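You operate a simulated robot arm through the tools that you are given. There is no shell and no other tool. Be economical: measure what you need, move in short steps, check, and stop when the job is done.

You run a simulated two-armed robot. Do the job below in one go: nothing can be reset, and whatever is moved stays where it is left.

TASK
Open the top cable drawer, put the terminal block from the left bench table in the inside of the top cable drawer and shut the drawer again. Switch the number seven switch off. Press the number nine button three times. Stack the box labelled "caps" from the left bench table on top of the box that says "screws". Put the 60 A grey relay from the left bench table on top of the red cube there. Take the orange module on the top of the packing table and put it away on the top of the workbench. The order is free.

The check looks at the end state, three seconds after you hand in, the way a careful person would. Anything else that was tipped, shoved, dropped, spilled or broken makes it a failure. Lids that push on must go on centred and level and be pressed home; caps that screw on are set level and turned clockwise until they are tight.

THE ROBOT
Two 7-joint arms with two-finger parallel grippers on one trunk, on a base that drives. Base frame: it is fixed to the floor where the robot stands at the start and does not move with it; the origin is under the middle of the robot, x ahead of it, y to its left, z up. Units: cm, degrees, N and s.
The left shoulder is at the start at [7, 17.7, 99.5], the right one opposite. With the tool pointing down near the work surface each hand reaches from about 28 to 72 cm from the robot's upright axis, wherever it stands, measured 20 degrees to its own side. Places, roughly: grey relay [-225, -25, 75]; inside of the top cable drawer [70, 10, 60]; number nine button [-190, -110, 110]; number seven switch [-150, -170, 110]; orange module [-50, 175, 75]; red cube [-200, -50, 75]; small blue box, small red box, small yellow box [-175, -75, 75]; terminal block (3x6x3 cm) [-120, -150, 70]; top cable drawer [70, 10, 60]; top of the workbench [230, -170, 80]. Payload 3.43 kg a hand.
The TCP of each hand is the grasp point between the finger pads, 3 cm short of the fingertips. In the tool frame z runs along the fingers and y along their closing line. The gripper opens to 9.4 cm. The fingers are 2.8 cm wide and 1 cm thick; the gripper's body (5 by 9.6 cm) begins 5.5 cm behind the TCP.
Orientation is told as [roll, pitch, yaw] about the base's x, y, z axes, in that order, counted from this pose: with the fingers straight down and closing along the base's y, the tool's x points along the base's -x, its y along +y and its z along -z.

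THE INTERFACE
- The arms move only by the tool send_rows. It takes "left_steps", "right_steps" or both (then of equal length, played together; a hand with none holds still); each is a list of rows, each a list of 2 entries, a list of its own where there are three numbers: the shift along the tool's x, y, z in units of 300 mm (1.0 is 300 mm), then the turn, a rotation vector about the tool's x, y, z in units of 45 degrees (1.0 is 45 degrees). In form: [[[x, y, z], [wx, wy, wz]], ...]. A call has 1 to 12 rows; each row is the pose to reach, as a shift and turn from the pose commanded when the call began, along the tool's axes at that moment. "left_claw" and "right_claw" are, for a hand that has rows, the finger opening in cm, from 0 to 9.4, set as the call begins (left out, the last holds). A call with a number of a shift or a turn outside -1 to 1 is refused whole. A row lasts 0.2 s, in which the tool goes at most 5 cm and 8.6 degrees; a call with a longer step from one row to the next is refused whole, and so is a gripper value outside its range. Where a pose cannot be reached the arm comes as near as it can. A force on the tool above 40 N (or 10 N above the force at the start of the call, whichever is more), or a blocked arm, ends the call early, and 0.2 s more pass. The fingers move at their own pace (about 15.3 cm/s each) and stop on an object; they squeeze with about 40 N. The grip force told is the motor's: it shows also when the fingers shut on nothing. Time passes only in rows, and 0.2 s behind the last, so rows that repeat a pose let the fingers close. It gives the time, the measured TCP pose, the force on the tool (base axes), the opening and the grip force at its end, in the units of the frame above (readings bear some noise), with the torque about the TCP (base axes, N m) and any sound that the robot's microphone picked up, and new pictures: "show" is both (left out), scene, wrist or none (wrist: the cameras of the hands that moved).
- Cameras (640 x 400 px; columns grow to the right, rows downward): "scene" is now at [11.51, 0.07, 127.93]; the picture's right is [0.04, -1.00, -0.00], its down [-0.88, -0.03, -0.48] and it looks along [0.48, 0.02, -0.88] (base axes); focal length 291 px, centre (320, 200). "left" rides on the left gripper at [7.6, -1.4, -10.2] in its tool frame; the picture's right is [0.18, 0.98, 0.00], its down [-0.75, 0.14, -0.64] and it looks along [-0.63, 0.12, 0.77] (tool axes); focal length 243 px, centre (320, 200). "right" rides on the right gripper at [7.6, 1.4, -10.2] in its tool frame; the picture's right is [-0.18, 0.98, 0.00], its down [-0.75, -0.14, -0.64] and it looks along [-0.63, -0.12, 0.77] (tool axes); focal length 243 px, centre (320, 200). There is no depth. A picture from a camera that has moved, and an enlarged one, comes with that camera's place and axes in the base frame and with its lens.
- move_column(by): slides the trunk up (or, below 0, down) by that many cm; the arms and the scene camera ride with it, the base frame stays. It gives what a move gives, with no picture.
- roll_base(legs): drives the robot by 1 to 6 legs, each [ahead, turn to the left] in cm and degrees, along the robot's own axes; the way and the turn of a leg run together, so that a leg with both is an arc; at most 150 cm and 180 degrees a leg. The arms and the cameras ride along, it lands a little off, and it stops where it bumps. It gives what a move gives, and a new picture of the scene camera.
- pan_tilt(pan, tilt): turns the head with the scene camera to pan (to the left, within 86 degrees either way) and tilt (down, from -29 to 69), counted from straight ahead of the robot. It gives what a move gives, and a new picture of the scene camera.
- zoom(camera, box): a new picture of the part [left, top, right, bottom] of that camera's present view, enlarged. No time passes.
- hand_in(): hands the job in; it is judged then, once.

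Work in short steps. Places have to be worked out from the pictures, the camera data and where the tool is seen: move nearer, look again, correct. Check each grasp and each placing, and mend what went wrong. You have 186 turns and 260 pictures in all, those below and enlarged ones among them. Open the grippers and draw the arms clear of the work before you hand the job in, unless the task says otherwise; then end with one line.

The tools are called after "Emit:" as a command line: name --argument value ..., lists and objects as JSON in quotes. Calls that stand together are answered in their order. send_rows: Moves the arms, as the interface text tells. Its arguments: {"type":"object","properties":{"left_steps":{"type":"array"},"left_claw":{"type":"number"},"right_steps":{"type":"array"},"right_claw":{"type":"number"},"show":{"type":"string","enum":["both","scene","wrist","none"]}},"required":[]} The other tools are called the same way: move_column (by) slides the trunk up or down; roll_base (legs) drives the base; pan_tilt (pan, tilt) turns the head that bears the scene camera; zoom (camera, box) takes an enlarged picture of a part of a camera's view; hand_in () hands the job in.

At the start:

```text
clock: 0.0
left_tcp_pos: [39.5, 15.69, 85.27]
left_tool_rot: [0.0, 0.0, 0.1]
left_ft_force: [0.9, 0.2, 0.0]
left_wrist_torque: [-0.02, 0.0, 0.03]
left_width: 9.39
left_grasp_force: 0.0
right_tcp_pos: [37.19, -20.31, 92.72]
right_tool_rot: [0.0, 0.0, 0.0]
right_ft_force: [0.1, -0.3, -0.1]
right_wrist_torque: [0.01, -0.03, -0.02]
right_width: 9.4
right_grasp_force: 0.0
trunk travel left (down, up): [-57.5, 26.5]
robot x, y, heading: [-0.03, 0.07, -0.2]
head pan, tilt: [2.1, 61.1]
```

scene: 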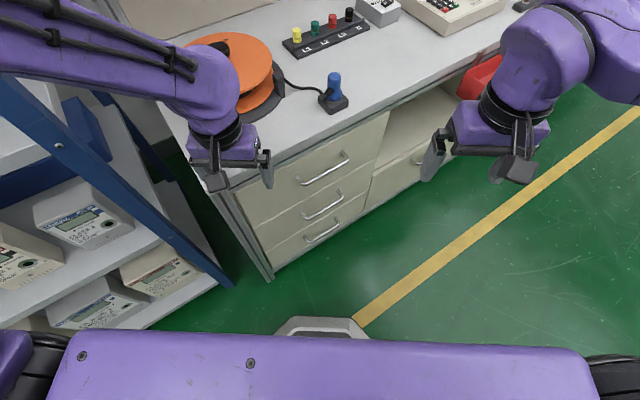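
right: 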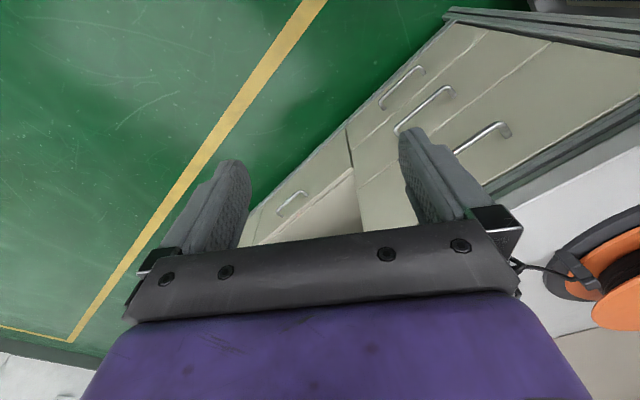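
left: 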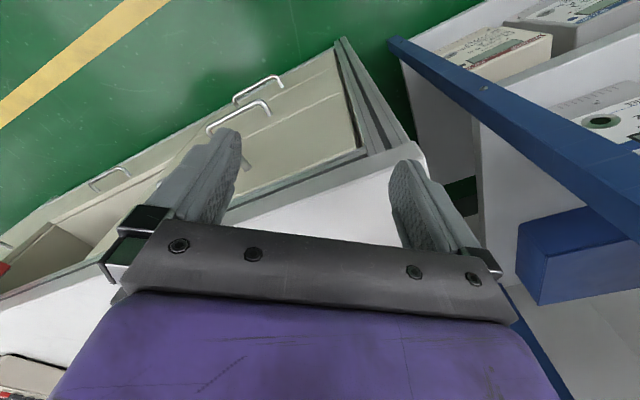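

I see the bench with three drawers ahead. I look around to get an overview first.

Emit:
pan_tilt --pan 0 --tilt 25

Emit:
pan_tilt --pan 80 --tilt 25

Emit:
pan_tilt --pan -80 --tilt 25

```text
clock: 1.0
left_tcp_pos: [39.35, 15.69, 85.27]
left_tool_rot: [0.0, 0.0, 0.0]
left_ft_force: [0.5, 0.2, -1.2]
left_wrist_torque: [-0.02, -0.01, 0.0]
left_width: 9.38
left_grasp_force: 0.1
right_tcp_pos: [37.18, -20.2, 92.68]
right_tool_rot: [0.0, 0.0, 0.1]
right_ft_force: [-0.3, -0.1, 0.3]
right_wrist_torque: [-0.01, 0.01, -0.01]
right_width: 9.37
right_grasp_force: 0.0
trunk travel left (down, up): [-57.5, 26.5]
robot x, y, heading: [0.15, -0.13, 0.1]
head pan, tilt: [0.0, 25.0]
camera scene: at [14.19, -0.18, 133.06], right [0.0, -1.0, 0.0], down [-0.42, 0.0, -0.91], along [0.91, 0.0, -0.42], focal length 291 px, centre (320, 200)
```

scene: 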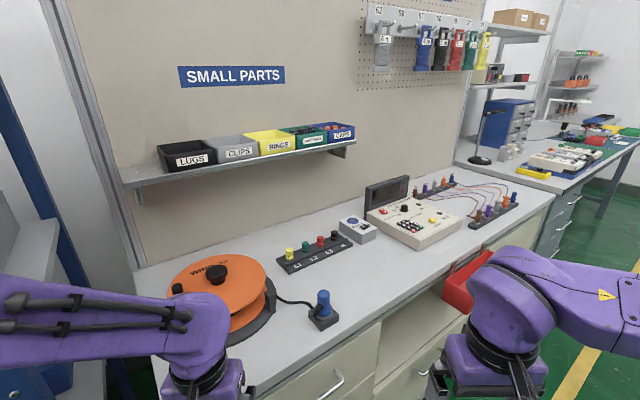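

```text
clock: 2.5
left_tcp_pos: [39.51, 15.59, 85.31]
left_tool_rot: [-0.1, 0.0, 0.1]
left_ft_force: [-0.4, -0.1, 0.6]
left_wrist_torque: [-0.01, -0.01, 0.03]
left_width: 9.38
left_grasp_force: 0.0
right_tcp_pos: [37.18, -20.18, 92.67]
right_tool_rot: [0.1, -0.1, 0.0]
right_ft_force: [-0.2, 1.0, 0.7]
right_wrist_torque: [-0.01, 0.01, 0.01]
right_width: 9.4
right_grasp_force: 0.0
trunk travel left (down, up): [-57.5, 26.5]
robot x, y, heading: [-0.11, 0.04, -0.2]
head pan, tilt: [80.0, 25.0]
camera scene: at [6.58, 8.89, 133.07], right [0.98, -0.17, 0.0], down [-0.07, -0.42, -0.91], along [0.16, 0.89, -0.42], focal length 291 px, centre (320, 200)
```

scene: 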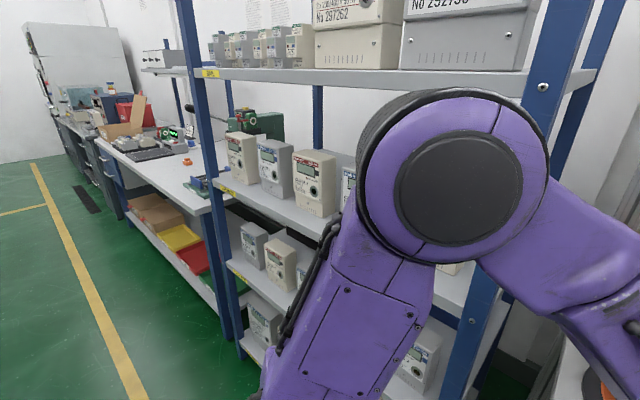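

```text
clock: 5.0
left_tcp_pos: [39.45, 15.55, 85.29]
left_tool_rot: [0.0, -0.1, 0.0]
left_ft_force: [-0.2, 0.3, -0.5]
left_wrist_torque: [0.0, -0.01, 0.02]
left_width: 9.41
left_grasp_force: 0.2
right_tcp_pos: [37.17, -20.22, 92.81]
right_tool_rot: [0.0, 0.0, 0.0]
right_ft_force: [0.3, -0.5, -1.0]
right_wrist_torque: [-0.01, -0.01, 0.01]
right_width: 9.39
right_grasp_force: 0.0
trunk travel left (down, up): [-57.5, 26.5]
robot x, y, heading: [0.29, -0.27, -0.0]
head pan, tilt: [-80.0, 25.0]
camera scene: at [6.58, -9.25, 133.06], right [-0.98, -0.17, 0.0], down [-0.07, 0.42, -0.91], along [0.16, -0.89, -0.42], focal length 291 px, centre (320, 200)
```

scene: 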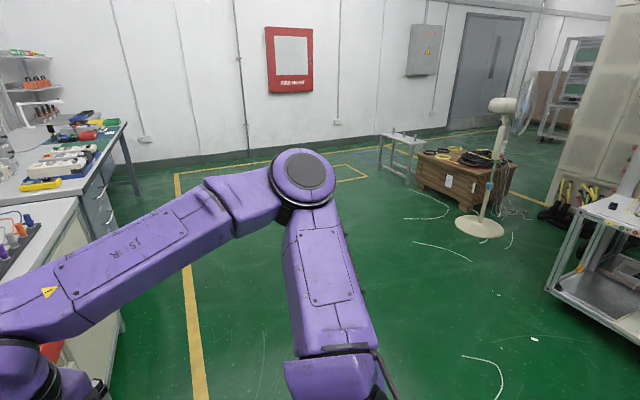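

The left bench table is behind-right (leg seen near [-113,-178]). I back off a little and turn right towards it, then look.

Emit:
roll_base --legs '[[-25, 0], [0, -135]]'

Emit:
pan_tilt --pan 0 --tilt 25

```text
clock: 12.4
left_tcp_pos: [-41.92, -38.95, 85.33]
left_tool_rot: [0.0, 0.0, -135.1]
left_ft_force: [0.0, -0.8, 0.1]
left_wrist_torque: [0.02, -0.03, -0.02]
left_width: 9.42
left_grasp_force: 0.0
right_tcp_pos: [-65.6, -11.9, 92.79]
right_tool_rot: [-0.1, 0.0, -135.1]
right_ft_force: [-0.9, 0.2, 0.3]
right_wrist_torque: [0.0, 0.01, 0.03]
right_width: 9.41
right_grasp_force: 0.0
trunk travel left (down, up): [-57.5, 26.5]
robot x, y, heading: [-24.98, -0.09, -135.2]
head pan, tilt: [-80.0, 25.0]
camera scene: at [-36.11, 1.59, 133.06], right [0.58, 0.82, 0.0], down [0.35, -0.24, -0.91], along [-0.74, 0.52, -0.42], focal length 291 px, centre (320, 200)
```

scene: 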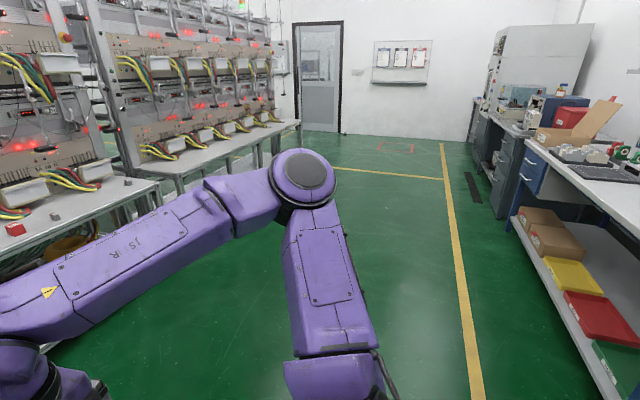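

```text
clock: 13.9
left_tcp_pos: [-41.9, -38.94, 85.32]
left_tool_rot: [0.0, 0.0, -135.1]
left_ft_force: [0.2, -0.4, 0.4]
left_wrist_torque: [-0.02, -0.02, 0.01]
left_width: 9.4
left_grasp_force: 0.0
right_tcp_pos: [-65.68, -11.93, 92.84]
right_tool_rot: [0.0, 0.0, -135.1]
right_ft_force: [-0.2, 0.4, -0.7]
right_wrist_torque: [0.02, 0.0, 0.03]
right_width: 9.41
right_grasp_force: 0.1
trunk travel left (down, up): [-57.5, 26.5]
robot x, y, heading: [-24.87, 0.05, -134.9]
head pan, tilt: [0.0, 25.0]
camera scene: at [-35.1, -10.21, 133.06], right [-0.7, 0.71, 0.0], down [0.3, 0.3, -0.91], along [-0.64, -0.64, -0.42], focal length 291 px, centre (320, 200)
```

scene: 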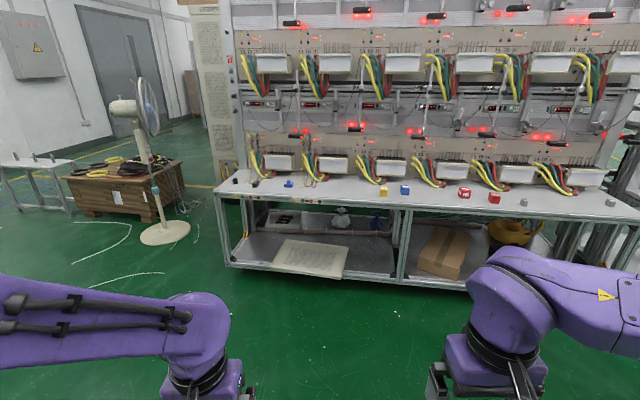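

The table is ahead; zoom to identify the objects and controls.

Emit:
zoom --camera "scene" --box '[210, 100, 430, 237]'

Emit:
zoom --camera "scene" --box '[420, 100, 640, 237]'

```text
2.91 times, centred on (320, 168) of scene
camera zoom: at [-35.1, -10.21, 133.06], right [-0.7, 0.71, 0.0], down [0.3, 0.3, -0.91], along [-0.64, -0.64, -0.42], focal length 845 px, centre (320, 292)
```

zoom: 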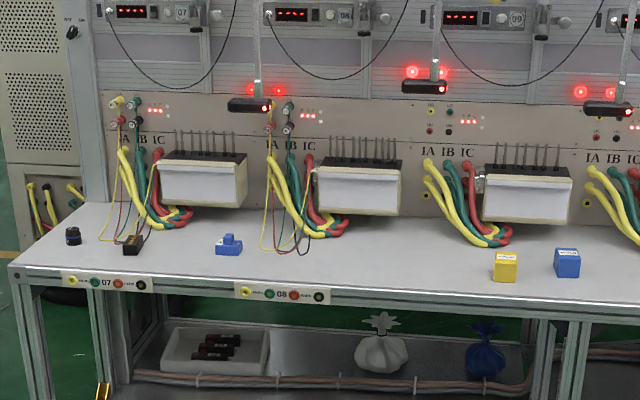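

```text
2.91 times, centred on (530, 168) of scene
camera zoom: at [-35.1, -10.21, 133.06], right [-0.7, 0.71, 0.0], down [0.3, 0.3, -0.91], along [-0.64, -0.64, -0.42], focal length 845 px, centre (-291, 292)
```

zoom: 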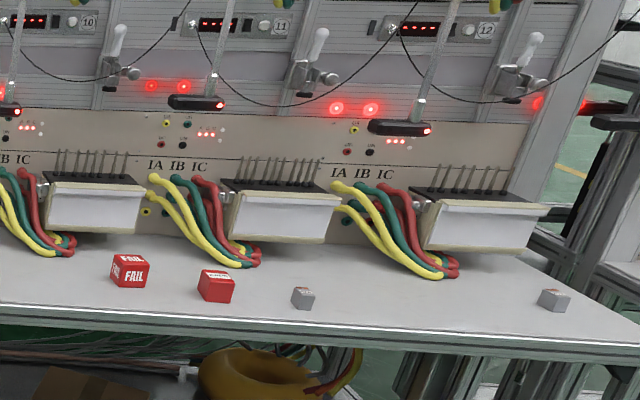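

The table front edge runs along heading ≈-145° normal. I drive to face the "07" section, about 50 cm from the edge.

Emit:
roll_base --legs '[[0, 22.6], [112, 0], [0, -32.2]]'

Emit:
zoom --camera "scene" --box '[160, 0, 480, 200]'

```text
clock: 22.4
left_tcp_pos: [-90.75, -138.75, 85.35]
left_tool_rot: [0.0, 0.0, -144.6]
left_ft_force: [1.0, 0.3, -0.1]
left_wrist_torque: [-0.03, -0.02, 0.03]
left_width: 9.37
left_grasp_force: 0.0
right_tcp_pos: [-109.71, -108.22, 92.76]
right_tool_rot: [0.0, 0.0, -144.7]
right_ft_force: [0.1, -1.0, -0.5]
right_wrist_torque: [0.0, 0.01, 0.02]
right_width: 9.39
right_grasp_force: 0.0
trunk travel left (down, up): [-57.5, 26.5]
robot x, y, heading: [-67.54, -103.81, -144.7]
head pan, tilt: [0.0, 25.0]
camera scene: at [-79.37, -111.62, 133.06], right [-0.58, 0.82, 0.0], down [0.35, 0.24, -0.91], along [-0.74, -0.52, -0.42], focal length 291 px, centre (320, 200)
```

scene: 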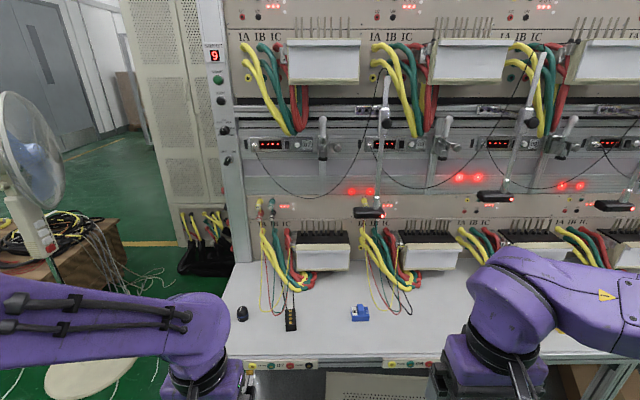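

```text
2.00 times, centred on (320, 100) of scene
camera zoom: at [-79.37, -111.62, 133.06], right [-0.58, 0.82, 0.0], down [0.35, 0.24, -0.91], along [-0.74, -0.52, -0.42], focal length 581 px, centre (320, 400)
```

zoom: 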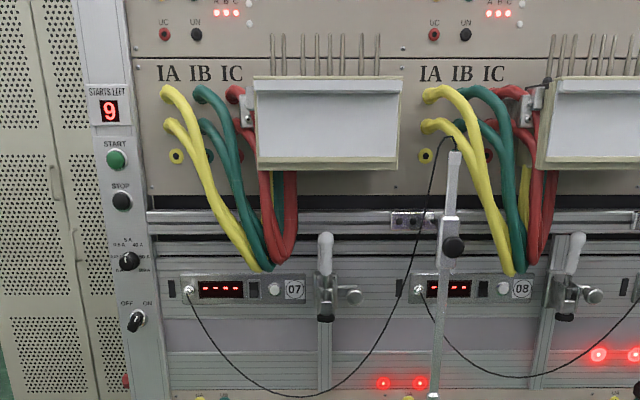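

Emit:
zoom --camera "scene" --box '[236, 120, 332, 180]'

Emit:
zoom --camera "scene" --box '[456, 115, 568, 185]'

Emit:
zoom --camera "scene" --box '[220, 270, 396, 380]'

```text
6.67 times, centred on (284, 150) of scene
camera zoom: at [-79.37, -111.62, 133.06], right [-0.58, 0.82, 0.0], down [0.35, 0.24, -0.91], along [-0.74, -0.52, -0.42], focal length 1937 px, centre (560, 533)
```

zoom: 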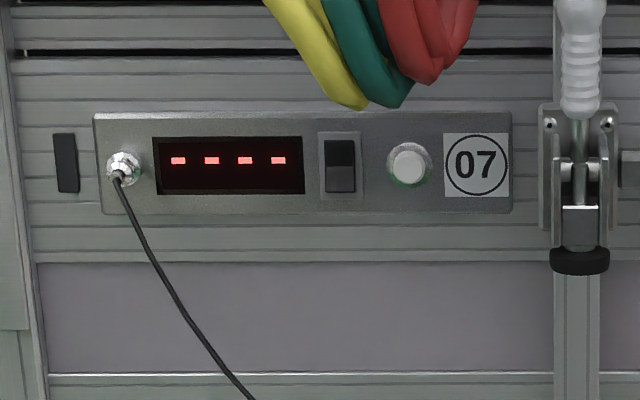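

```text
5.71 times, centred on (512, 150) of scene
camera zoom: at [-79.37, -111.62, 133.06], right [-0.58, 0.82, 0.0], down [0.35, 0.24, -0.91], along [-0.74, -0.52, -0.42], focal length 1660 px, centre (-777, 486)
```

zoom: 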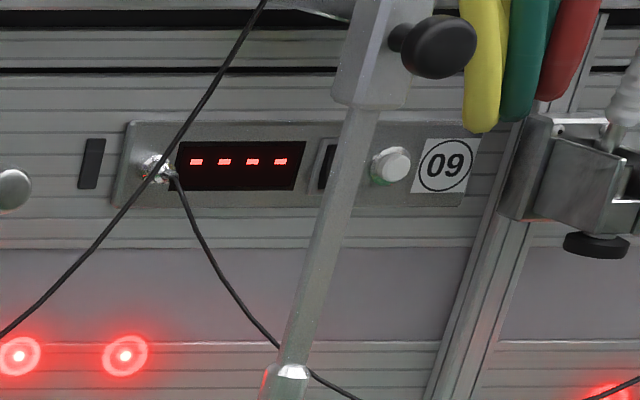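

```text
3.64 times, centred on (308, 325) of scene
camera zoom: at [-79.37, -111.62, 133.06], right [-0.58, 0.82, 0.0], down [0.35, 0.24, -0.91], along [-0.74, -0.52, -0.42], focal length 1057 px, centre (364, -254)
```

zoom: 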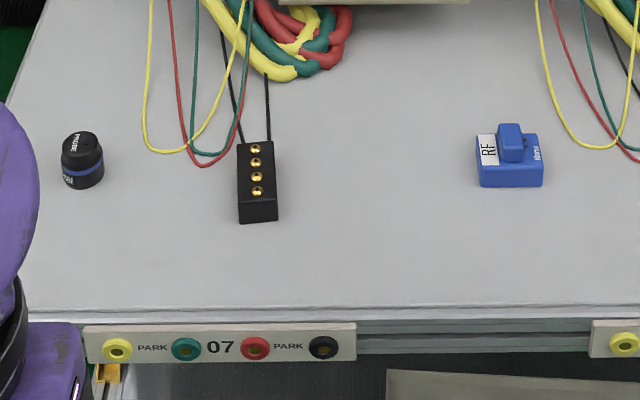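

Terminal block (black, gold screws) is near [-118,-148,73], switch 07 near [-149,-173,110]. I drive 15 cm closer and re-look.

Emit:
roll_base --legs '[[15, 0]]'

Emit:
pan_tilt --pan 0 --tilt 40

```text
clock: 23.8
left_tcp_pos: [-103.05, -147.47, 85.25]
left_tool_rot: [0.0, 0.0, -144.7]
left_ft_force: [-0.1, -0.6, -0.8]
left_wrist_torque: [-0.01, 0.0, 0.02]
left_width: 9.4
left_grasp_force: 0.0
right_tcp_pos: [-122.0, -116.9, 92.81]
right_tool_rot: [0.1, 0.1, -144.7]
right_ft_force: [0.0, -0.6, -0.2]
right_wrist_torque: [0.0, 0.01, 0.01]
right_width: 9.4
right_grasp_force: 0.0
trunk travel left (down, up): [-57.5, 26.5]
robot x, y, heading: [-79.71, -112.09, -144.7]
head pan, tilt: [0.0, 25.0]
camera scene: at [-91.6, -120.29, 133.06], right [-0.58, 0.82, 0.0], down [0.35, 0.24, -0.91], along [-0.74, -0.52, -0.42], focal length 291 px, centre (320, 200)
```

scene: 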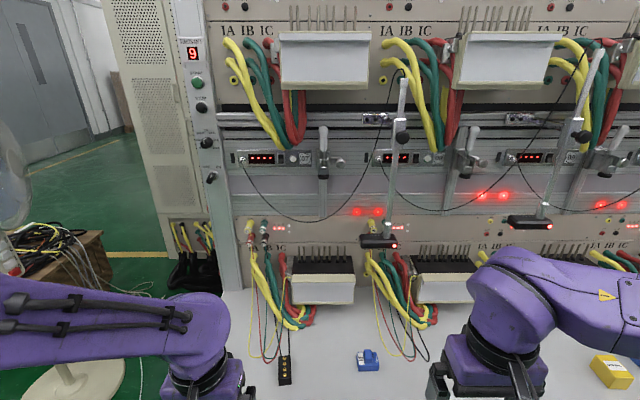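

```text
clock: 24.6
left_tcp_pos: [-103.11, -147.4, 85.22]
left_tool_rot: [0.0, 0.0, -144.7]
left_ft_force: [-0.8, 1.3, 0.3]
left_wrist_torque: [0.01, -0.02, 0.01]
left_width: 9.39
left_grasp_force: 0.0
right_tcp_pos: [-121.86, -116.71, 92.74]
right_tool_rot: [0.1, -0.1, -144.7]
right_ft_force: [-0.3, -0.8, 0.2]
right_wrist_torque: [-0.01, -0.03, 0.01]
right_width: 9.39
right_grasp_force: 0.0
trunk travel left (down, up): [-57.5, 26.5]
robot x, y, heading: [-79.84, -112.15, -144.5]
head pan, tilt: [0.0, 40.0]
camera scene: at [-90.93, -119.82, 130.74], right [-0.58, 0.82, 0.0], down [0.52, 0.37, -0.77], along [-0.63, -0.44, -0.64], focal length 291 px, centre (320, 200)
```

scene: 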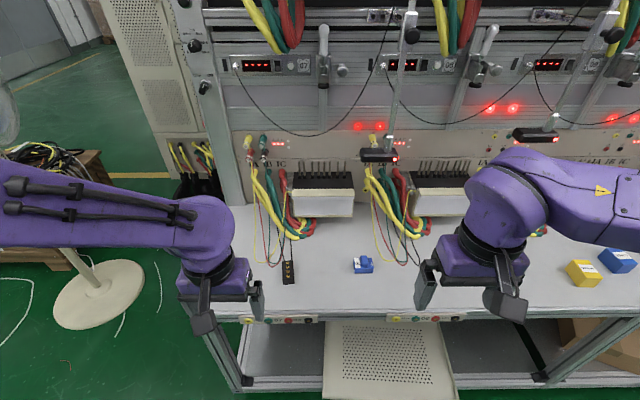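

Emit:
zoom --camera "scene" --box '[230, 40, 326, 100]'

Emit:
zoom --camera "scene" --box '[230, 220, 358, 300]'

```text
6.67 times, centred on (278, 70) of scene
camera zoom: at [-90.93, -119.82, 130.74], right [-0.58, 0.82, 0.0], down [0.52, 0.37, -0.77], along [-0.63, -0.44, -0.64], focal length 1937 px, centre (600, 1067)
```

zoom: 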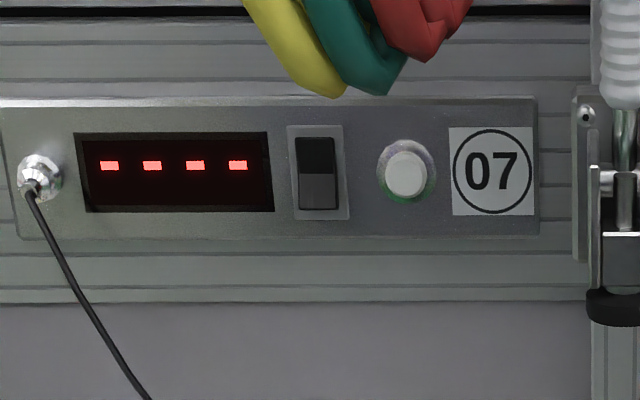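

```text
5.00 times, centred on (294, 260) of scene
camera zoom: at [-90.93, -119.82, 130.74], right [-0.58, 0.82, 0.0], down [0.52, 0.37, -0.77], along [-0.63, -0.44, -0.64], focal length 1453 px, centre (450, -100)
```

zoom: 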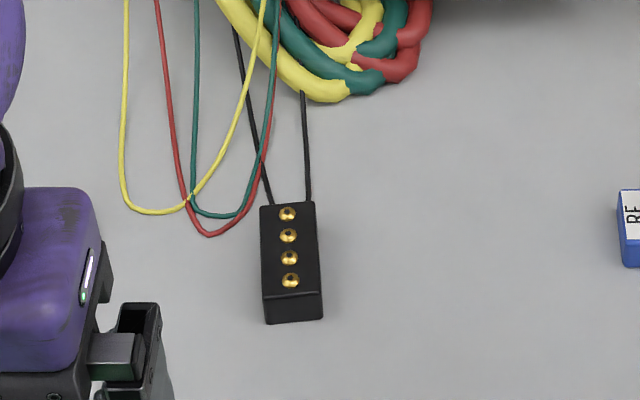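

Triangulated in table coordinates (ahead n, right t): switch 07 is ≈86 cm ahead, 10 cm left of the robot, z≈111. I close the left gripper, raise it and tip it up towards the panel.

Emit:
send_rows --left_steps '[[[0, -0.026, -0.124], [0, -0.143, 0]], [[0, -0.052, -0.248], [0, -0.286, 0]], [[0, -0.078, -0.372], [0, -0.429, 0]], [[0, -0.104, -0.496], [0, -0.571, 0]], [[0, -0.13, -0.62], [0, -0.714, 0]], [[0, -0.156, -0.744], [0, -0.857, 0]], [[0, -0.183, -0.867], [0, -1, 0]]]' --left_claw 0 --show "both"

```text
clock: 26.1
left_tcp_pos: [-106.05, -142.69, 111.51]
left_tool_rot: [0.1, -45.3, -144.7]
left_ft_force: [-1.2, 0.0, -0.6]
left_wrist_torque: [0.03, -0.07, -0.01]
left_width: 0.02
left_grasp_force: 33.0
right_tcp_pos: [-121.94, -116.73, 92.71]
right_tool_rot: [0.0, 0.0, -144.7]
right_ft_force: [-0.2, 0.5, 0.5]
right_wrist_torque: [-0.05, 0.02, 0.01]
right_width: 9.4
right_grasp_force: 0.0
trunk travel left (down, up): [-57.5, 26.5]
robot x, y, heading: [-79.81, -111.91, -144.9]
head pan, tilt: [0.0, 40.0]
camera scene: at [-90.95, -119.77, 130.73], right [-0.58, 0.82, 0.0], down [0.52, 0.37, -0.77], along [-0.63, -0.44, -0.64], focal length 291 px, centre (320, 200)
camera left: at [-96.67, -134.25, 113.26], right [0.67, -0.73, -0.13], down [0.02, -0.16, 0.99], along [-0.74, -0.67, -0.09], focal length 243 px, centre (320, 200)
```

scene: 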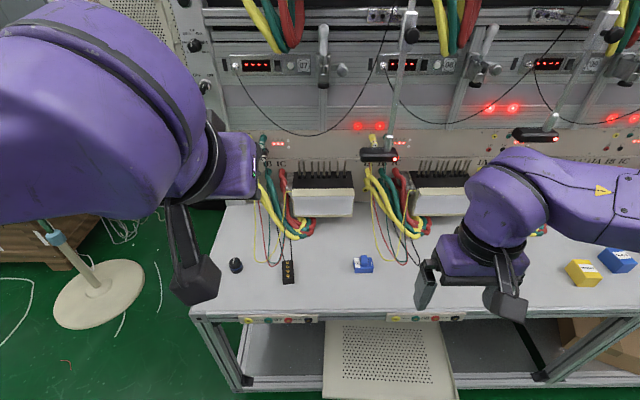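
left: 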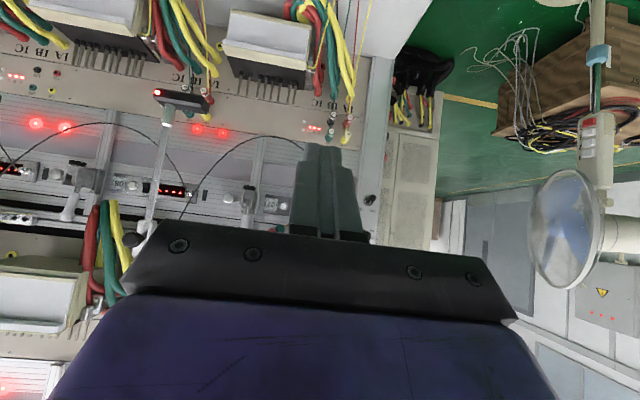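

The hand is at t≈-55 as wanted. Now forward 36 cm with a further 15° of tilt, stopping ~8 cm short of the switch.

Emit:
send_rows --left_steps '[[[-0.106, 0, 0.106], [0, -0.042, 0]], [[-0.212, 0, 0.212], [0, -0.083, 0]], [[-0.318, 0, 0.318], [0, -0.125, 0]], [[-0.425, 0, 0.425], [0, -0.167, 0]], [[-0.531, 0, 0.531], [0, -0.208, 0]], [[-0.637, 0, 0.637], [0, -0.25, 0]], [[-0.743, 0, 0.743], [0, -0.292, 0]], [[-0.85, 0, 0.85], [0, -0.333, 0]]]' --show "both"

```text
clock: 27.9
left_tcp_pos: [-135.98, -163.84, 111.09]
left_tool_rot: [0.0, -59.9, -144.8]
left_ft_force: [0.3, 0.8, -0.6]
left_wrist_torque: [-0.01, 0.0, 0.01]
left_width: 0.0
left_grasp_force: 32.3
right_tcp_pos: [-122.03, -116.95, 92.67]
right_tool_rot: [-0.1, 0.2, -144.8]
right_ft_force: [0.3, -0.8, 0.2]
right_wrist_torque: [0.02, 0.0, -0.02]
right_width: 9.4
right_grasp_force: 0.1
trunk travel left (down, up): [-57.5, 26.5]
robot x, y, heading: [-79.64, -111.64, -144.7]
head pan, tilt: [0.0, 40.0]
camera scene: at [-91.16, -119.97, 130.7], right [-0.58, 0.82, 0.0], down [0.53, 0.37, -0.76], along [-0.62, -0.44, -0.64], focal length 291 px, centre (320, 200)
camera left: at [-126.39, -155.35, 109.62], right [0.64, -0.75, -0.16], down [0.23, -0.01, 0.97], along [-0.73, -0.66, 0.16], focal length 243 px, centre (320, 200)
```

scene: 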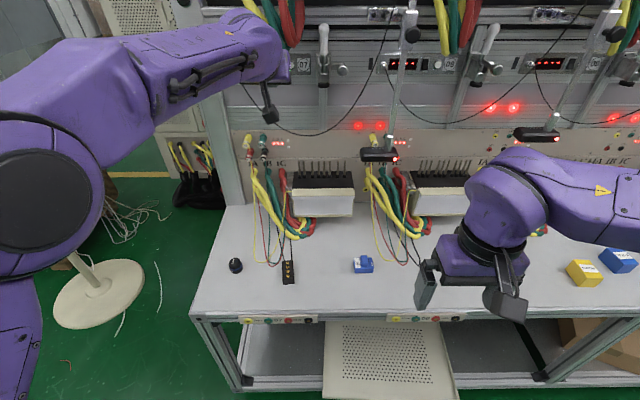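
left: 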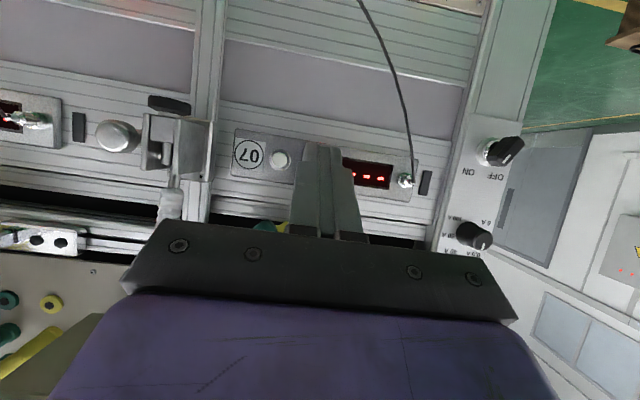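

Aligned (button 07 triangulates to t≈-51.8, so the switch is at t≈-55). I press the protruding lower half of the rocker in small steps.

Emit:
send_rows --left_steps '[[[-0.041, 0, 0.101], [0, 0, 0]], [[-0.082, 0, 0.203], [0, 0, 0]], [[-0.095, 0, 0.224], [0, 0, 0]], [[-0.107, 0, 0.246], [0, 0, 0]], [[-0.12, 0, 0.268], [0, 0, 0]]]' --show "wrist"

Emit:
zoom --camera "scene" --box '[230, 40, 326, 100]'

```text
clock: 29.1
left_tcp_pos: [-140.01, -166.85, 110.65]
left_tool_rot: [-0.1, -60.0, -144.7]
left_ft_force: [-0.4, 0.4, 0.2]
left_wrist_torque: [0.0, -0.02, -0.01]
left_width: 0.01
left_grasp_force: 32.5
left hand out of reach, approached as far as the arm can: row 2, 3, 4, 5
right_tcp_pos: [-122.02, -116.8, 92.76]
right_tool_rot: [0.1, 0.0, -144.7]
right_ft_force: [0.5, 0.7, 0.4]
right_wrist_torque: [0.02, 0.02, 0.02]
right_width: 9.38
right_grasp_force: 0.0
trunk travel left (down, up): [-57.5, 26.5]
robot x, y, heading: [-80.21, -111.76, -144.9]
head pan, tilt: [0.0, 40.0]
camera left: at [-130.49, -158.3, 109.12], right [0.64, -0.75, -0.16], down [0.23, -0.01, 0.97], along [-0.73, -0.66, 0.16], focal length 243 px, centre (320, 200)
```

left: 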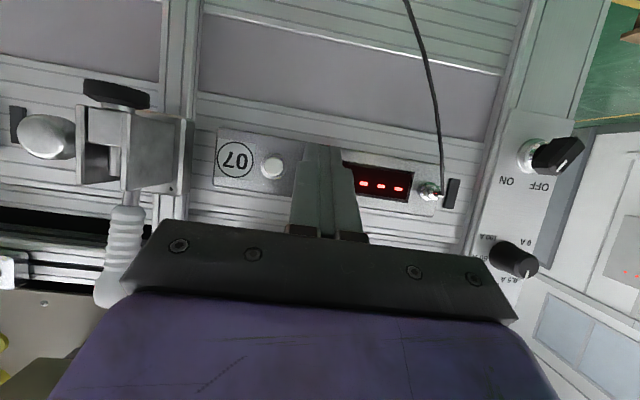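

```text
6.67 times, centred on (278, 70) of scene
camera zoom: at [-90.89, -119.79, 130.74], right [-0.58, 0.82, 0.0], down [0.52, 0.37, -0.77], along [-0.63, -0.44, -0.64], focal length 1937 px, centre (600, 1067)
```

zoom: 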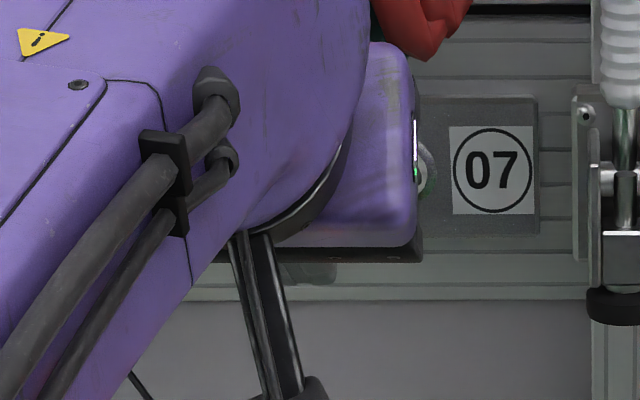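

The reach fell ~3 cm short. I withdraw the hand, raise the trunk and roll 4 cm closer.

Emit:
send_rows --left_steps '[[[0.066, 0, -0.115], [0, 0, 0]], [[0.133, 0, -0.231], [0, 0, 0]], [[0.133, 0, -0.231], [0, 0, 0]]]' --show "none"

Emit:
move_column --by 12

Emit:
roll_base --legs '[[4, 0]]'

```text
clock: 29.9
left_tcp_pos: [-133.64, -162.37, 110.45]
left_tool_rot: [-0.1, -60.0, -144.6]
left_ft_force: [0.1, -0.4, -0.1]
left_wrist_torque: [0.0, -0.01, 0.03]
left_width: 0.0
left_grasp_force: 33.1
right_tcp_pos: [-121.98, -116.94, 92.66]
right_tool_rot: [0.1, 0.1, -144.7]
right_ft_force: [-0.6, 0.1, 0.6]
right_wrist_torque: [-0.02, 0.01, -0.02]
right_width: 9.38
right_grasp_force: 0.1
trunk travel left (down, up): [-57.5, 26.5]
robot x, y, heading: [-79.7, -111.76, -144.6]
head pan, tilt: [0.0, 40.0]
```

```text
clock: 31.4
left_tcp_pos: [-133.61, -162.04, 122.53]
left_tool_rot: [0.0, -60.1, -144.8]
left_ft_force: [0.8, 0.0, 0.0]
left_wrist_torque: [0.0, 0.0, -0.01]
left_width: 0.0
left_grasp_force: 33.3
right_tcp_pos: [-122.06, -116.78, 104.73]
right_tool_rot: [0.0, 0.1, -144.6]
right_ft_force: [0.0, 0.1, 0.4]
right_wrist_torque: [0.02, -0.01, -0.01]
right_width: 9.38
right_grasp_force: 0.0
trunk travel left (down, up): [-69.5, 14.5]
robot x, y, heading: [-79.83, -111.9, -144.6]
head pan, tilt: [0.0, 40.0]
```

```text
clock: 32.4
left_tcp_pos: [-135.89, -163.71, 122.67]
left_tool_rot: [0.4, -59.6, -144.9]
left_ft_force: [9.3, 7.2, 0.7]
left_wrist_torque: [-0.02, -0.04, 0.13]
left_width: 0.0
left_grasp_force: 33.3
right_tcp_pos: [-124.48, -118.62, 104.88]
right_tool_rot: [0.0, -0.1, -144.8]
right_ft_force: [-1.6, -0.1, 0.6]
right_wrist_torque: [0.01, 0.03, 0.01]
right_width: 9.39
right_grasp_force: 0.0
trunk travel left (down, up): [-69.5, 14.5]
robot x, y, heading: [-82.51, -113.78, -144.4]
head pan, tilt: [0.0, 40.0]
stopped in leg 1: the force on the tool passed its limit at 134 N (the readings are from after the stop); the commanded pose is now the measured one
camera scene: at [-93.36, -121.53, 142.77], right [-0.58, 0.82, 0.0], down [0.52, 0.37, -0.77], along [-0.63, -0.44, -0.64], focal length 291 px, centre (320, 200)
```

scene: 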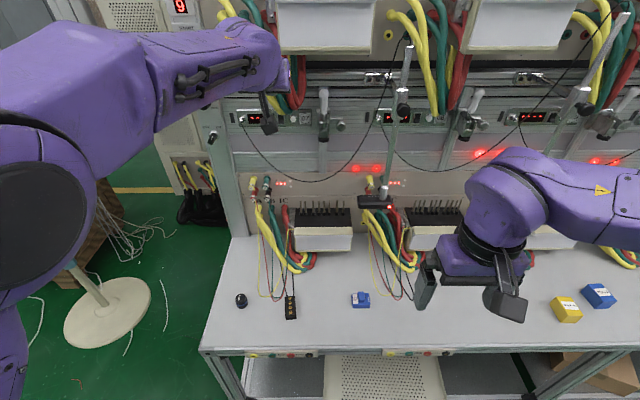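

The fingertip touched the hanging cables; I back off 5 cm first and then drop to switch height.

Emit:
send_rows --left_steps '[[[0.042, 0, -0.072], [0, 0, 0]], [[0.083, 0, -0.144], [0, 0, 0]], [[0.203, 0, -0.075], [0, 0, 0]], [[0.323, 0, -0.006], [0, 0, 0]], [[0.444, 0, 0.064], [0, 0, 0]], [[0.444, 0, 0.064], [0, 0, 0]]]' --show "both"

Emit:
zoom --camera "scene" --box '[220, 60, 348, 140]'

```text
clock: 33.8
left_tcp_pos: [-131.52, -162.2, 111.79]
left_tool_rot: [-6.0, -60.2, -138.5]
left_ft_force: [0.3, -0.1, 0.5]
left_wrist_torque: [0.02, -0.01, 0.02]
left_width: 0.0
left_grasp_force: 32.5
left hand out of reach, approached as far as the arm can: row 5
right_tcp_pos: [-124.8, -118.88, 104.68]
right_tool_rot: [0.0, 0.1, -144.8]
right_ft_force: [0.6, 0.5, 0.4]
right_wrist_torque: [-0.02, 0.01, -0.02]
right_width: 9.41
right_grasp_force: 0.0
trunk travel left (down, up): [-69.5, 14.5]
robot x, y, heading: [-82.52, -113.84, -144.7]
head pan, tilt: [0.0, 40.0]
camera scene: at [-93.74, -121.71, 142.73], right [-0.58, 0.82, 0.0], down [0.53, 0.37, -0.77], along [-0.62, -0.44, -0.64], focal length 291 px, centre (320, 200)
camera left: at [-122.33, -153.39, 110.34], right [0.65, -0.73, -0.21], down [0.26, -0.04, 0.96], along [-0.71, -0.68, 0.16], focal length 243 px, centre (320, 200)
```

scene: 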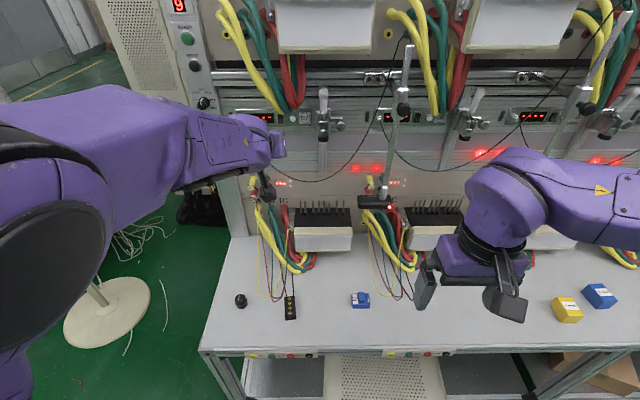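
left: 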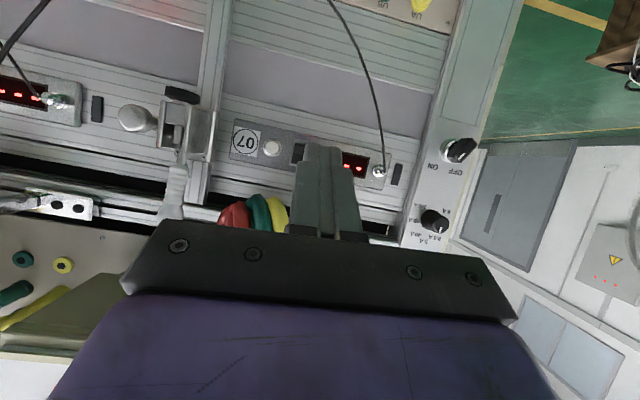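

```text
5.00 times, centred on (284, 100) of scene
camera zoom: at [-93.74, -121.71, 142.73], right [-0.58, 0.82, 0.0], down [0.53, 0.37, -0.77], along [-0.62, -0.44, -0.64], focal length 1453 px, centre (500, 700)
```

zoom: 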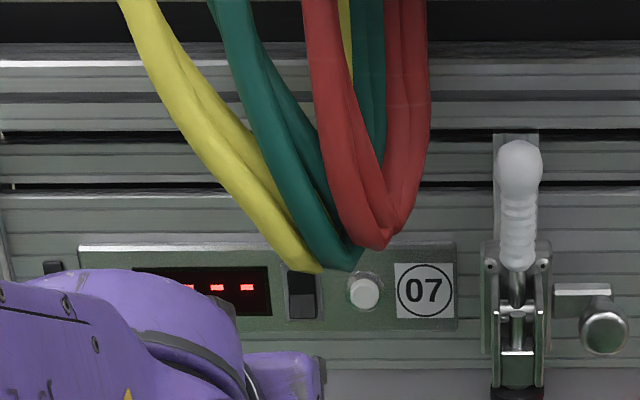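

The arm drifted in yaw at that close pose. I move forward 5 cm, down 1.5 cm and correct the yaw.

Emit:
send_rows --left_steps '[[[-0.02, 0, 0.085], [0.06, 0, 0.034]], [[-0.04, 0, 0.169], [0.12, 0, 0.069]], [[-0.04, 0, 0.169], [0.12, 0, 0.069]]]' --show "wrist"

```text
clock: 34.6
left_tcp_pos: [-135.95, -163.94, 108.68]
left_tool_rot: [0.5, -59.6, -151.4]
left_ft_force: [0.2, -0.3, -0.3]
left_wrist_torque: [0.0, 0.0, -0.01]
left_width: 0.03
left_grasp_force: 33.1
right_tcp_pos: [-124.7, -118.63, 104.73]
right_tool_rot: [-0.1, 0.0, -144.8]
right_ft_force: [-0.1, 0.4, 0.5]
right_wrist_torque: [0.0, 0.01, 0.0]
right_width: 9.41
right_grasp_force: 0.0
trunk travel left (down, up): [-69.5, 14.5]
robot x, y, heading: [-83.12, -113.48, -144.7]
head pan, tilt: [0.0, 40.0]
camera left: at [-125.57, -156.45, 107.21], right [0.56, -0.81, -0.15], down [0.22, -0.04, 0.98], along [-0.8, -0.58, 0.16], focal length 243 px, centre (320, 200)
```

left: 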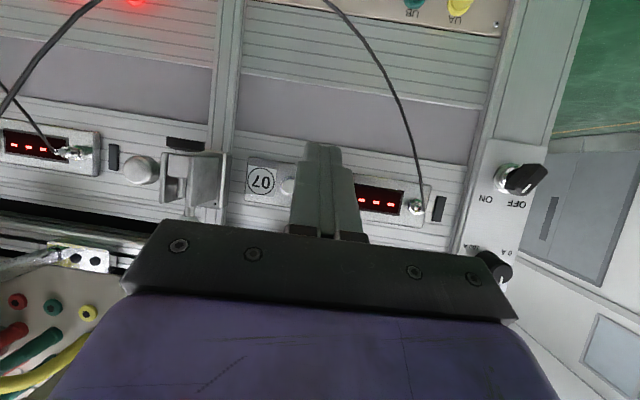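

Commands are kept unclamped, so I overshot in yaw; undo that, correct the height, and press forward in steps.

Emit:
send_rows --left_steps '[[[-0.093, 0.012, 0.061], [-0.13, 0, -0.0745]], [[-0.143, 0.023, 0.147], [-0.13, 0, -0.0745]], [[-0.159, 0.027, 0.176], [-0.13, 0, -0.0745]], [[-0.176, 0.031, 0.204], [-0.13, 0, -0.0745]], [[-0.192, 0.035, 0.233], [-0.13, 0, -0.0745]]]' --show "wrist"

```text
clock: 35.5
left_tcp_pos: [-140.91, -167.44, 110.03]
left_tool_rot: [0.5, -59.2, -144.6]
left_ft_force: [27.5, 18.1, 1.1]
left_wrist_torque: [-1.2, 1.96, -0.06]
left_width: 0.01
left_grasp_force: 33.0
right_tcp_pos: [-124.08, -118.27, 104.96]
right_tool_rot: [0.1, -0.4, -144.6]
right_ft_force: [0.3, 1.0, 0.7]
right_wrist_torque: [0.0, 0.02, 0.02]
right_width: 9.42
right_grasp_force: 0.1
trunk travel left (down, up): [-69.5, 14.5]
robot x, y, heading: [-82.6, -113.73, -144.8]
head pan, tilt: [0.0, 40.0]
stopped in row 4 (left hand): the force on the tool passed its limit at 48 N (the readings are from after the stop); the commanded pose is now the measured one
camera left: at [-131.48, -158.86, 108.64], right [0.65, -0.74, -0.15], down [0.21, -0.01, 0.98], along [-0.73, -0.67, 0.15], focal length 243 px, centre (320, 200)
```

left: 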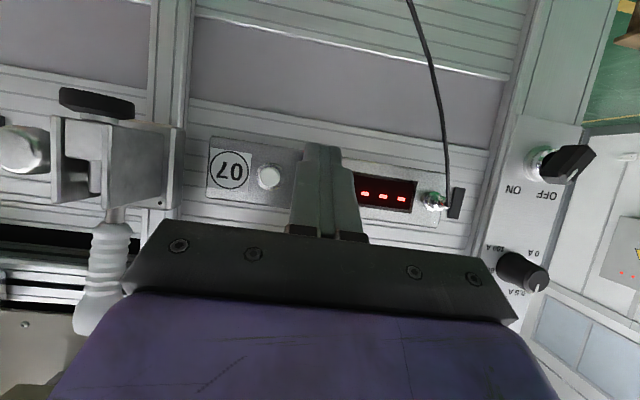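

Torque shows the contact is ~7 cm above the TCP: the hand body met the cable bundle. I withdraw and tilt the fingers to point slightly upward, so the hand stays below the cables.

Emit:
send_rows --left_steps '[[[0.075, 0, -0.13], [0, 0, 0]], [[0.15, 0, -0.26], [0, -0.14, 0]], [[0.15, 0, -0.26], [0, -0.28, 0]], [[0.15, 0, -0.26], [0, -0.42, 0]], [[0.15, 0, -0.26], [0, -0.56, 0]], [[0.15, 0, -0.26], [0, -0.7, 0]], [[0.15, 0, -0.26], [0, -0.85, 0]], [[0.15, 0, -0.26], [0, -1, 0]], [[0.15, 0, -0.26], [0, -1, 0]]]' --show "both"

Emit:
zoom --camera "scene" --box '[220, 60, 348, 140]'

```text
clock: 37.5
left_tcp_pos: [-134.31, -162.55, 109.7]
left_tool_rot: [178.9, -76.1, 36.9]
left_ft_force: [1.0, 0.6, -0.1]
left_wrist_torque: [0.04, 0.0, 0.01]
left_width: 0.0
left_grasp_force: 32.8
left hand out of reach, approached as far as the arm can: row 2, 3
right_tcp_pos: [-124.54, -118.82, 104.7]
right_tool_rot: [0.0, 0.0, -144.7]
right_ft_force: [0.3, 0.4, -0.3]
right_wrist_torque: [0.0, -0.01, 0.02]
right_width: 9.41
right_grasp_force: 0.1
trunk travel left (down, up): [-69.5, 14.5]
robot x, y, heading: [-82.61, -113.98, -145.0]
head pan, tilt: [0.0, 40.0]
camera scene: at [-93.52, -121.65, 142.74], right [-0.58, 0.82, 0.0], down [0.52, 0.37, -0.77], along [-0.62, -0.44, -0.64], focal length 291 px, centre (320, 200)
camera left: at [-128.54, -156.69, 99.72], right [0.54, -0.82, -0.17], down [0.73, 0.36, 0.58], along [-0.41, -0.44, 0.8], focal length 243 px, centre (320, 200)
```

scene: 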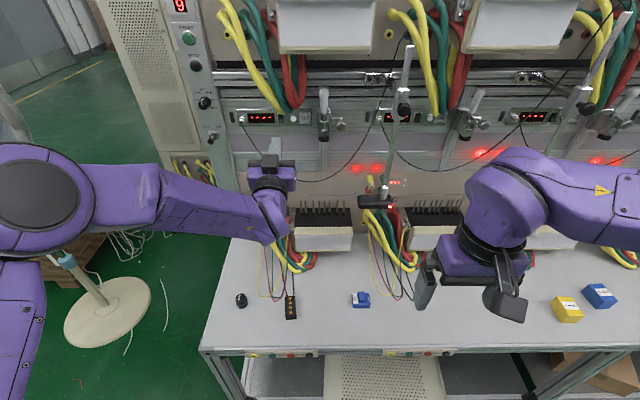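
left: 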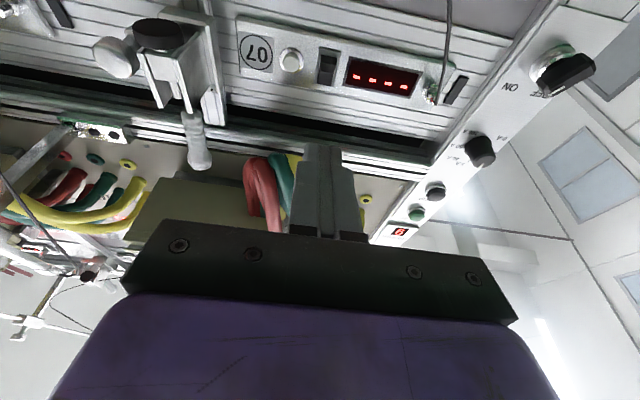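

```text
5.00 times, centred on (284, 100) of scene
camera zoom: at [-93.52, -121.65, 142.74], right [-0.58, 0.82, 0.0], down [0.52, 0.37, -0.77], along [-0.62, -0.44, -0.64], focal length 1453 px, centre (500, 700)
```

zoom: 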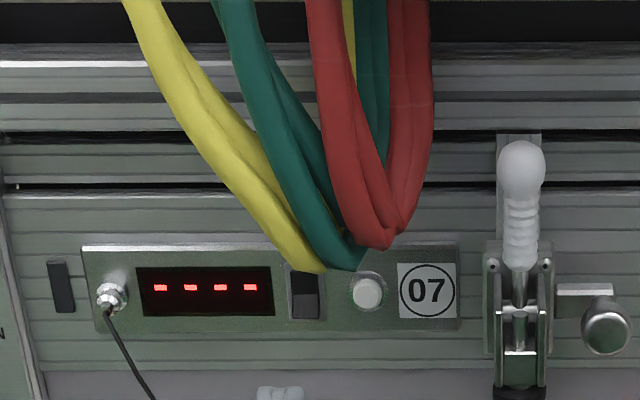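

Now there's a clear view of the rocker from the wrist camera; zoom to read its state and compare.

Emit:
zoom --camera "left" --box '[230, 10, 470, 110]'

```text
2.67 times, centred on (350, 60) of left
camera zoom: at [-128.54, -156.69, 99.72], right [0.54, -0.82, -0.17], down [0.73, 0.36, 0.58], along [-0.41, -0.44, 0.8], focal length 647 px, centre (240, 573)
```

zoom: 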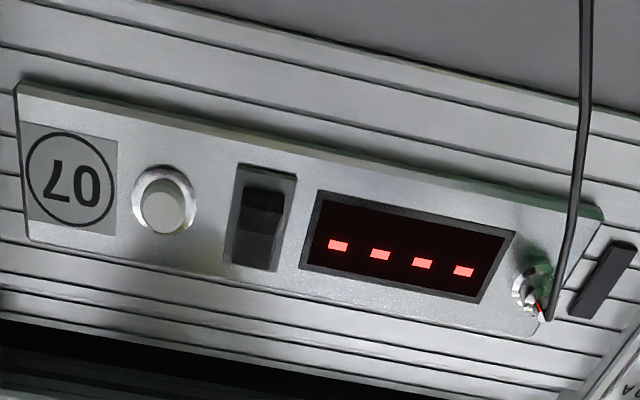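

Now I press the lower half of rocker 07 from slightly below, in small steps.

Emit:
send_rows --left_steps '[[[0.015, 0, 0.082], [0, 0, 0]], [[0.031, 0, 0.164], [0, 0, 0]], [[0.055, 0, 0.261], [0, 0, 0]], [[0.063, 0, 0.293], [0, 0, 0]], [[0.069, 0, 0.316], [0, 0, 0]], [[0.074, 0, 0.339], [0, 0, 0]]]' --show "wrist"

Emit:
zoom --camera "scene" --box '[220, 60, 348, 140]'

```text
clock: 38.9
left_tcp_pos: [-142.72, -168.91, 109.95]
left_tool_rot: [178.7, -76.1, 37.0]
left_ft_force: [0.1, -1.5, 1.0]
left_wrist_torque: [0.03, -0.1, 0.0]
left_width: 0.04
left_grasp_force: 33.5
right_tcp_pos: [-124.67, -118.81, 104.64]
right_tool_rot: [0.0, 0.1, -144.7]
right_ft_force: [0.1, -0.9, -0.2]
right_wrist_torque: [0.0, -0.03, -0.02]
right_width: 9.39
right_grasp_force: 0.1
trunk travel left (down, up): [-69.5, 14.5]
robot x, y, heading: [-82.52, -113.56, -144.4]
head pan, tilt: [0.0, 40.0]
camera left: at [-137.08, -162.95, 99.98], right [0.54, -0.82, -0.17], down [0.73, 0.36, 0.58], along [-0.41, -0.44, 0.8], focal length 243 px, centre (320, 200)
```

left: 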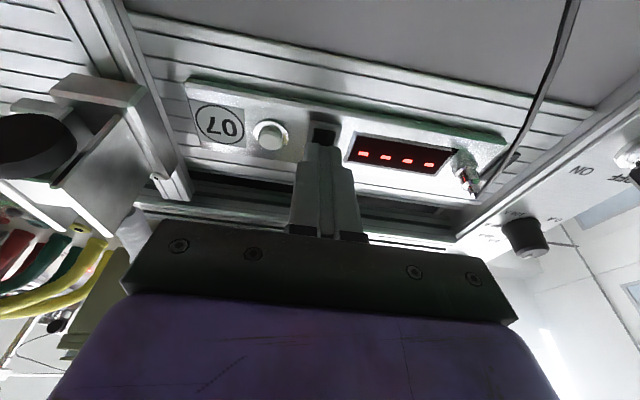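

```text
5.00 times, centred on (284, 100) of scene
camera zoom: at [-93.65, -121.82, 142.72], right [-0.58, 0.82, 0.0], down [0.52, 0.37, -0.77], along [-0.62, -0.44, -0.64], focal length 1453 px, centre (500, 700)
```

zoom: 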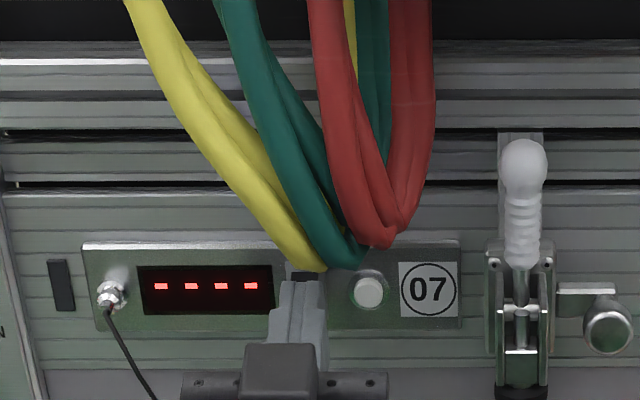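

No contact yet, so I advance further in 0.6 cm steps.

Emit:
send_rows --left_steps '[[[0.005, 0, 0.02], [0, 0, 0]], [[0.01, 0, 0.04], [0, 0, 0]], [[0.015, 0, 0.06], [0, 0, 0]], [[0.02, 0, 0.08], [0, 0, 0]]]' --show "wrist"

Emit:
zoom --camera "left" --box '[200, 60, 440, 210]'

```text
clock: 39.5
left_tcp_pos: [-142.83, -168.8, 109.9]
left_tool_rot: [178.0, -76.1, 37.5]
left_ft_force: [26.3, 14.8, 1.7]
left_wrist_torque: [-0.14, 0.17, 0.24]
left_width: 0.01
left_grasp_force: 32.9
right_tcp_pos: [-123.9, -118.43, 105.09]
right_tool_rot: [0.1, -0.4, -144.5]
right_ft_force: [-0.4, 0.1, -0.3]
right_wrist_torque: [0.01, 0.01, 0.0]
right_width: 9.41
right_grasp_force: 0.0
trunk travel left (down, up): [-69.5, 14.5]
robot x, y, heading: [-82.65, -114.11, -144.2]
head pan, tilt: [0.0, 40.0]
stopped in row 3 (left hand): the force on the tool passed its limit at 47 N (the readings are from after the stop); the commanded pose is now the measured one
camera left: at [-137.09, -162.98, 100.05], right [0.54, -0.82, -0.17], down [0.73, 0.36, 0.58], along [-0.42, -0.44, 0.8], focal length 243 px, centre (320, 200)
```

left: 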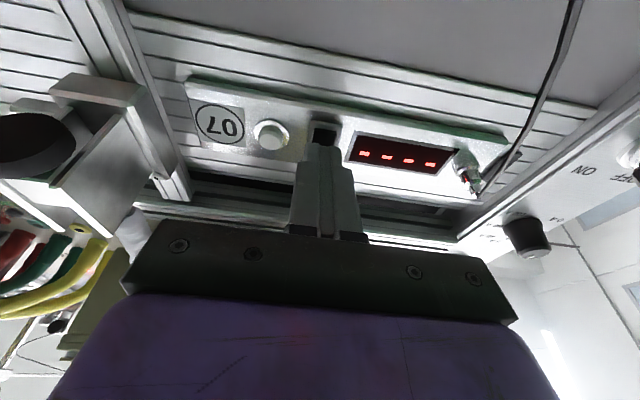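

```text
2.67 times, centred on (320, 135) of left
camera zoom: at [-137.09, -162.98, 100.05], right [0.54, -0.82, -0.17], down [0.73, 0.36, 0.58], along [-0.42, -0.44, 0.8], focal length 647 px, centre (320, 373)
```

zoom: 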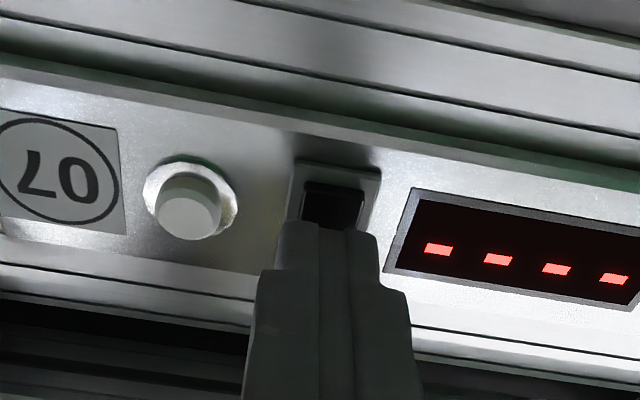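

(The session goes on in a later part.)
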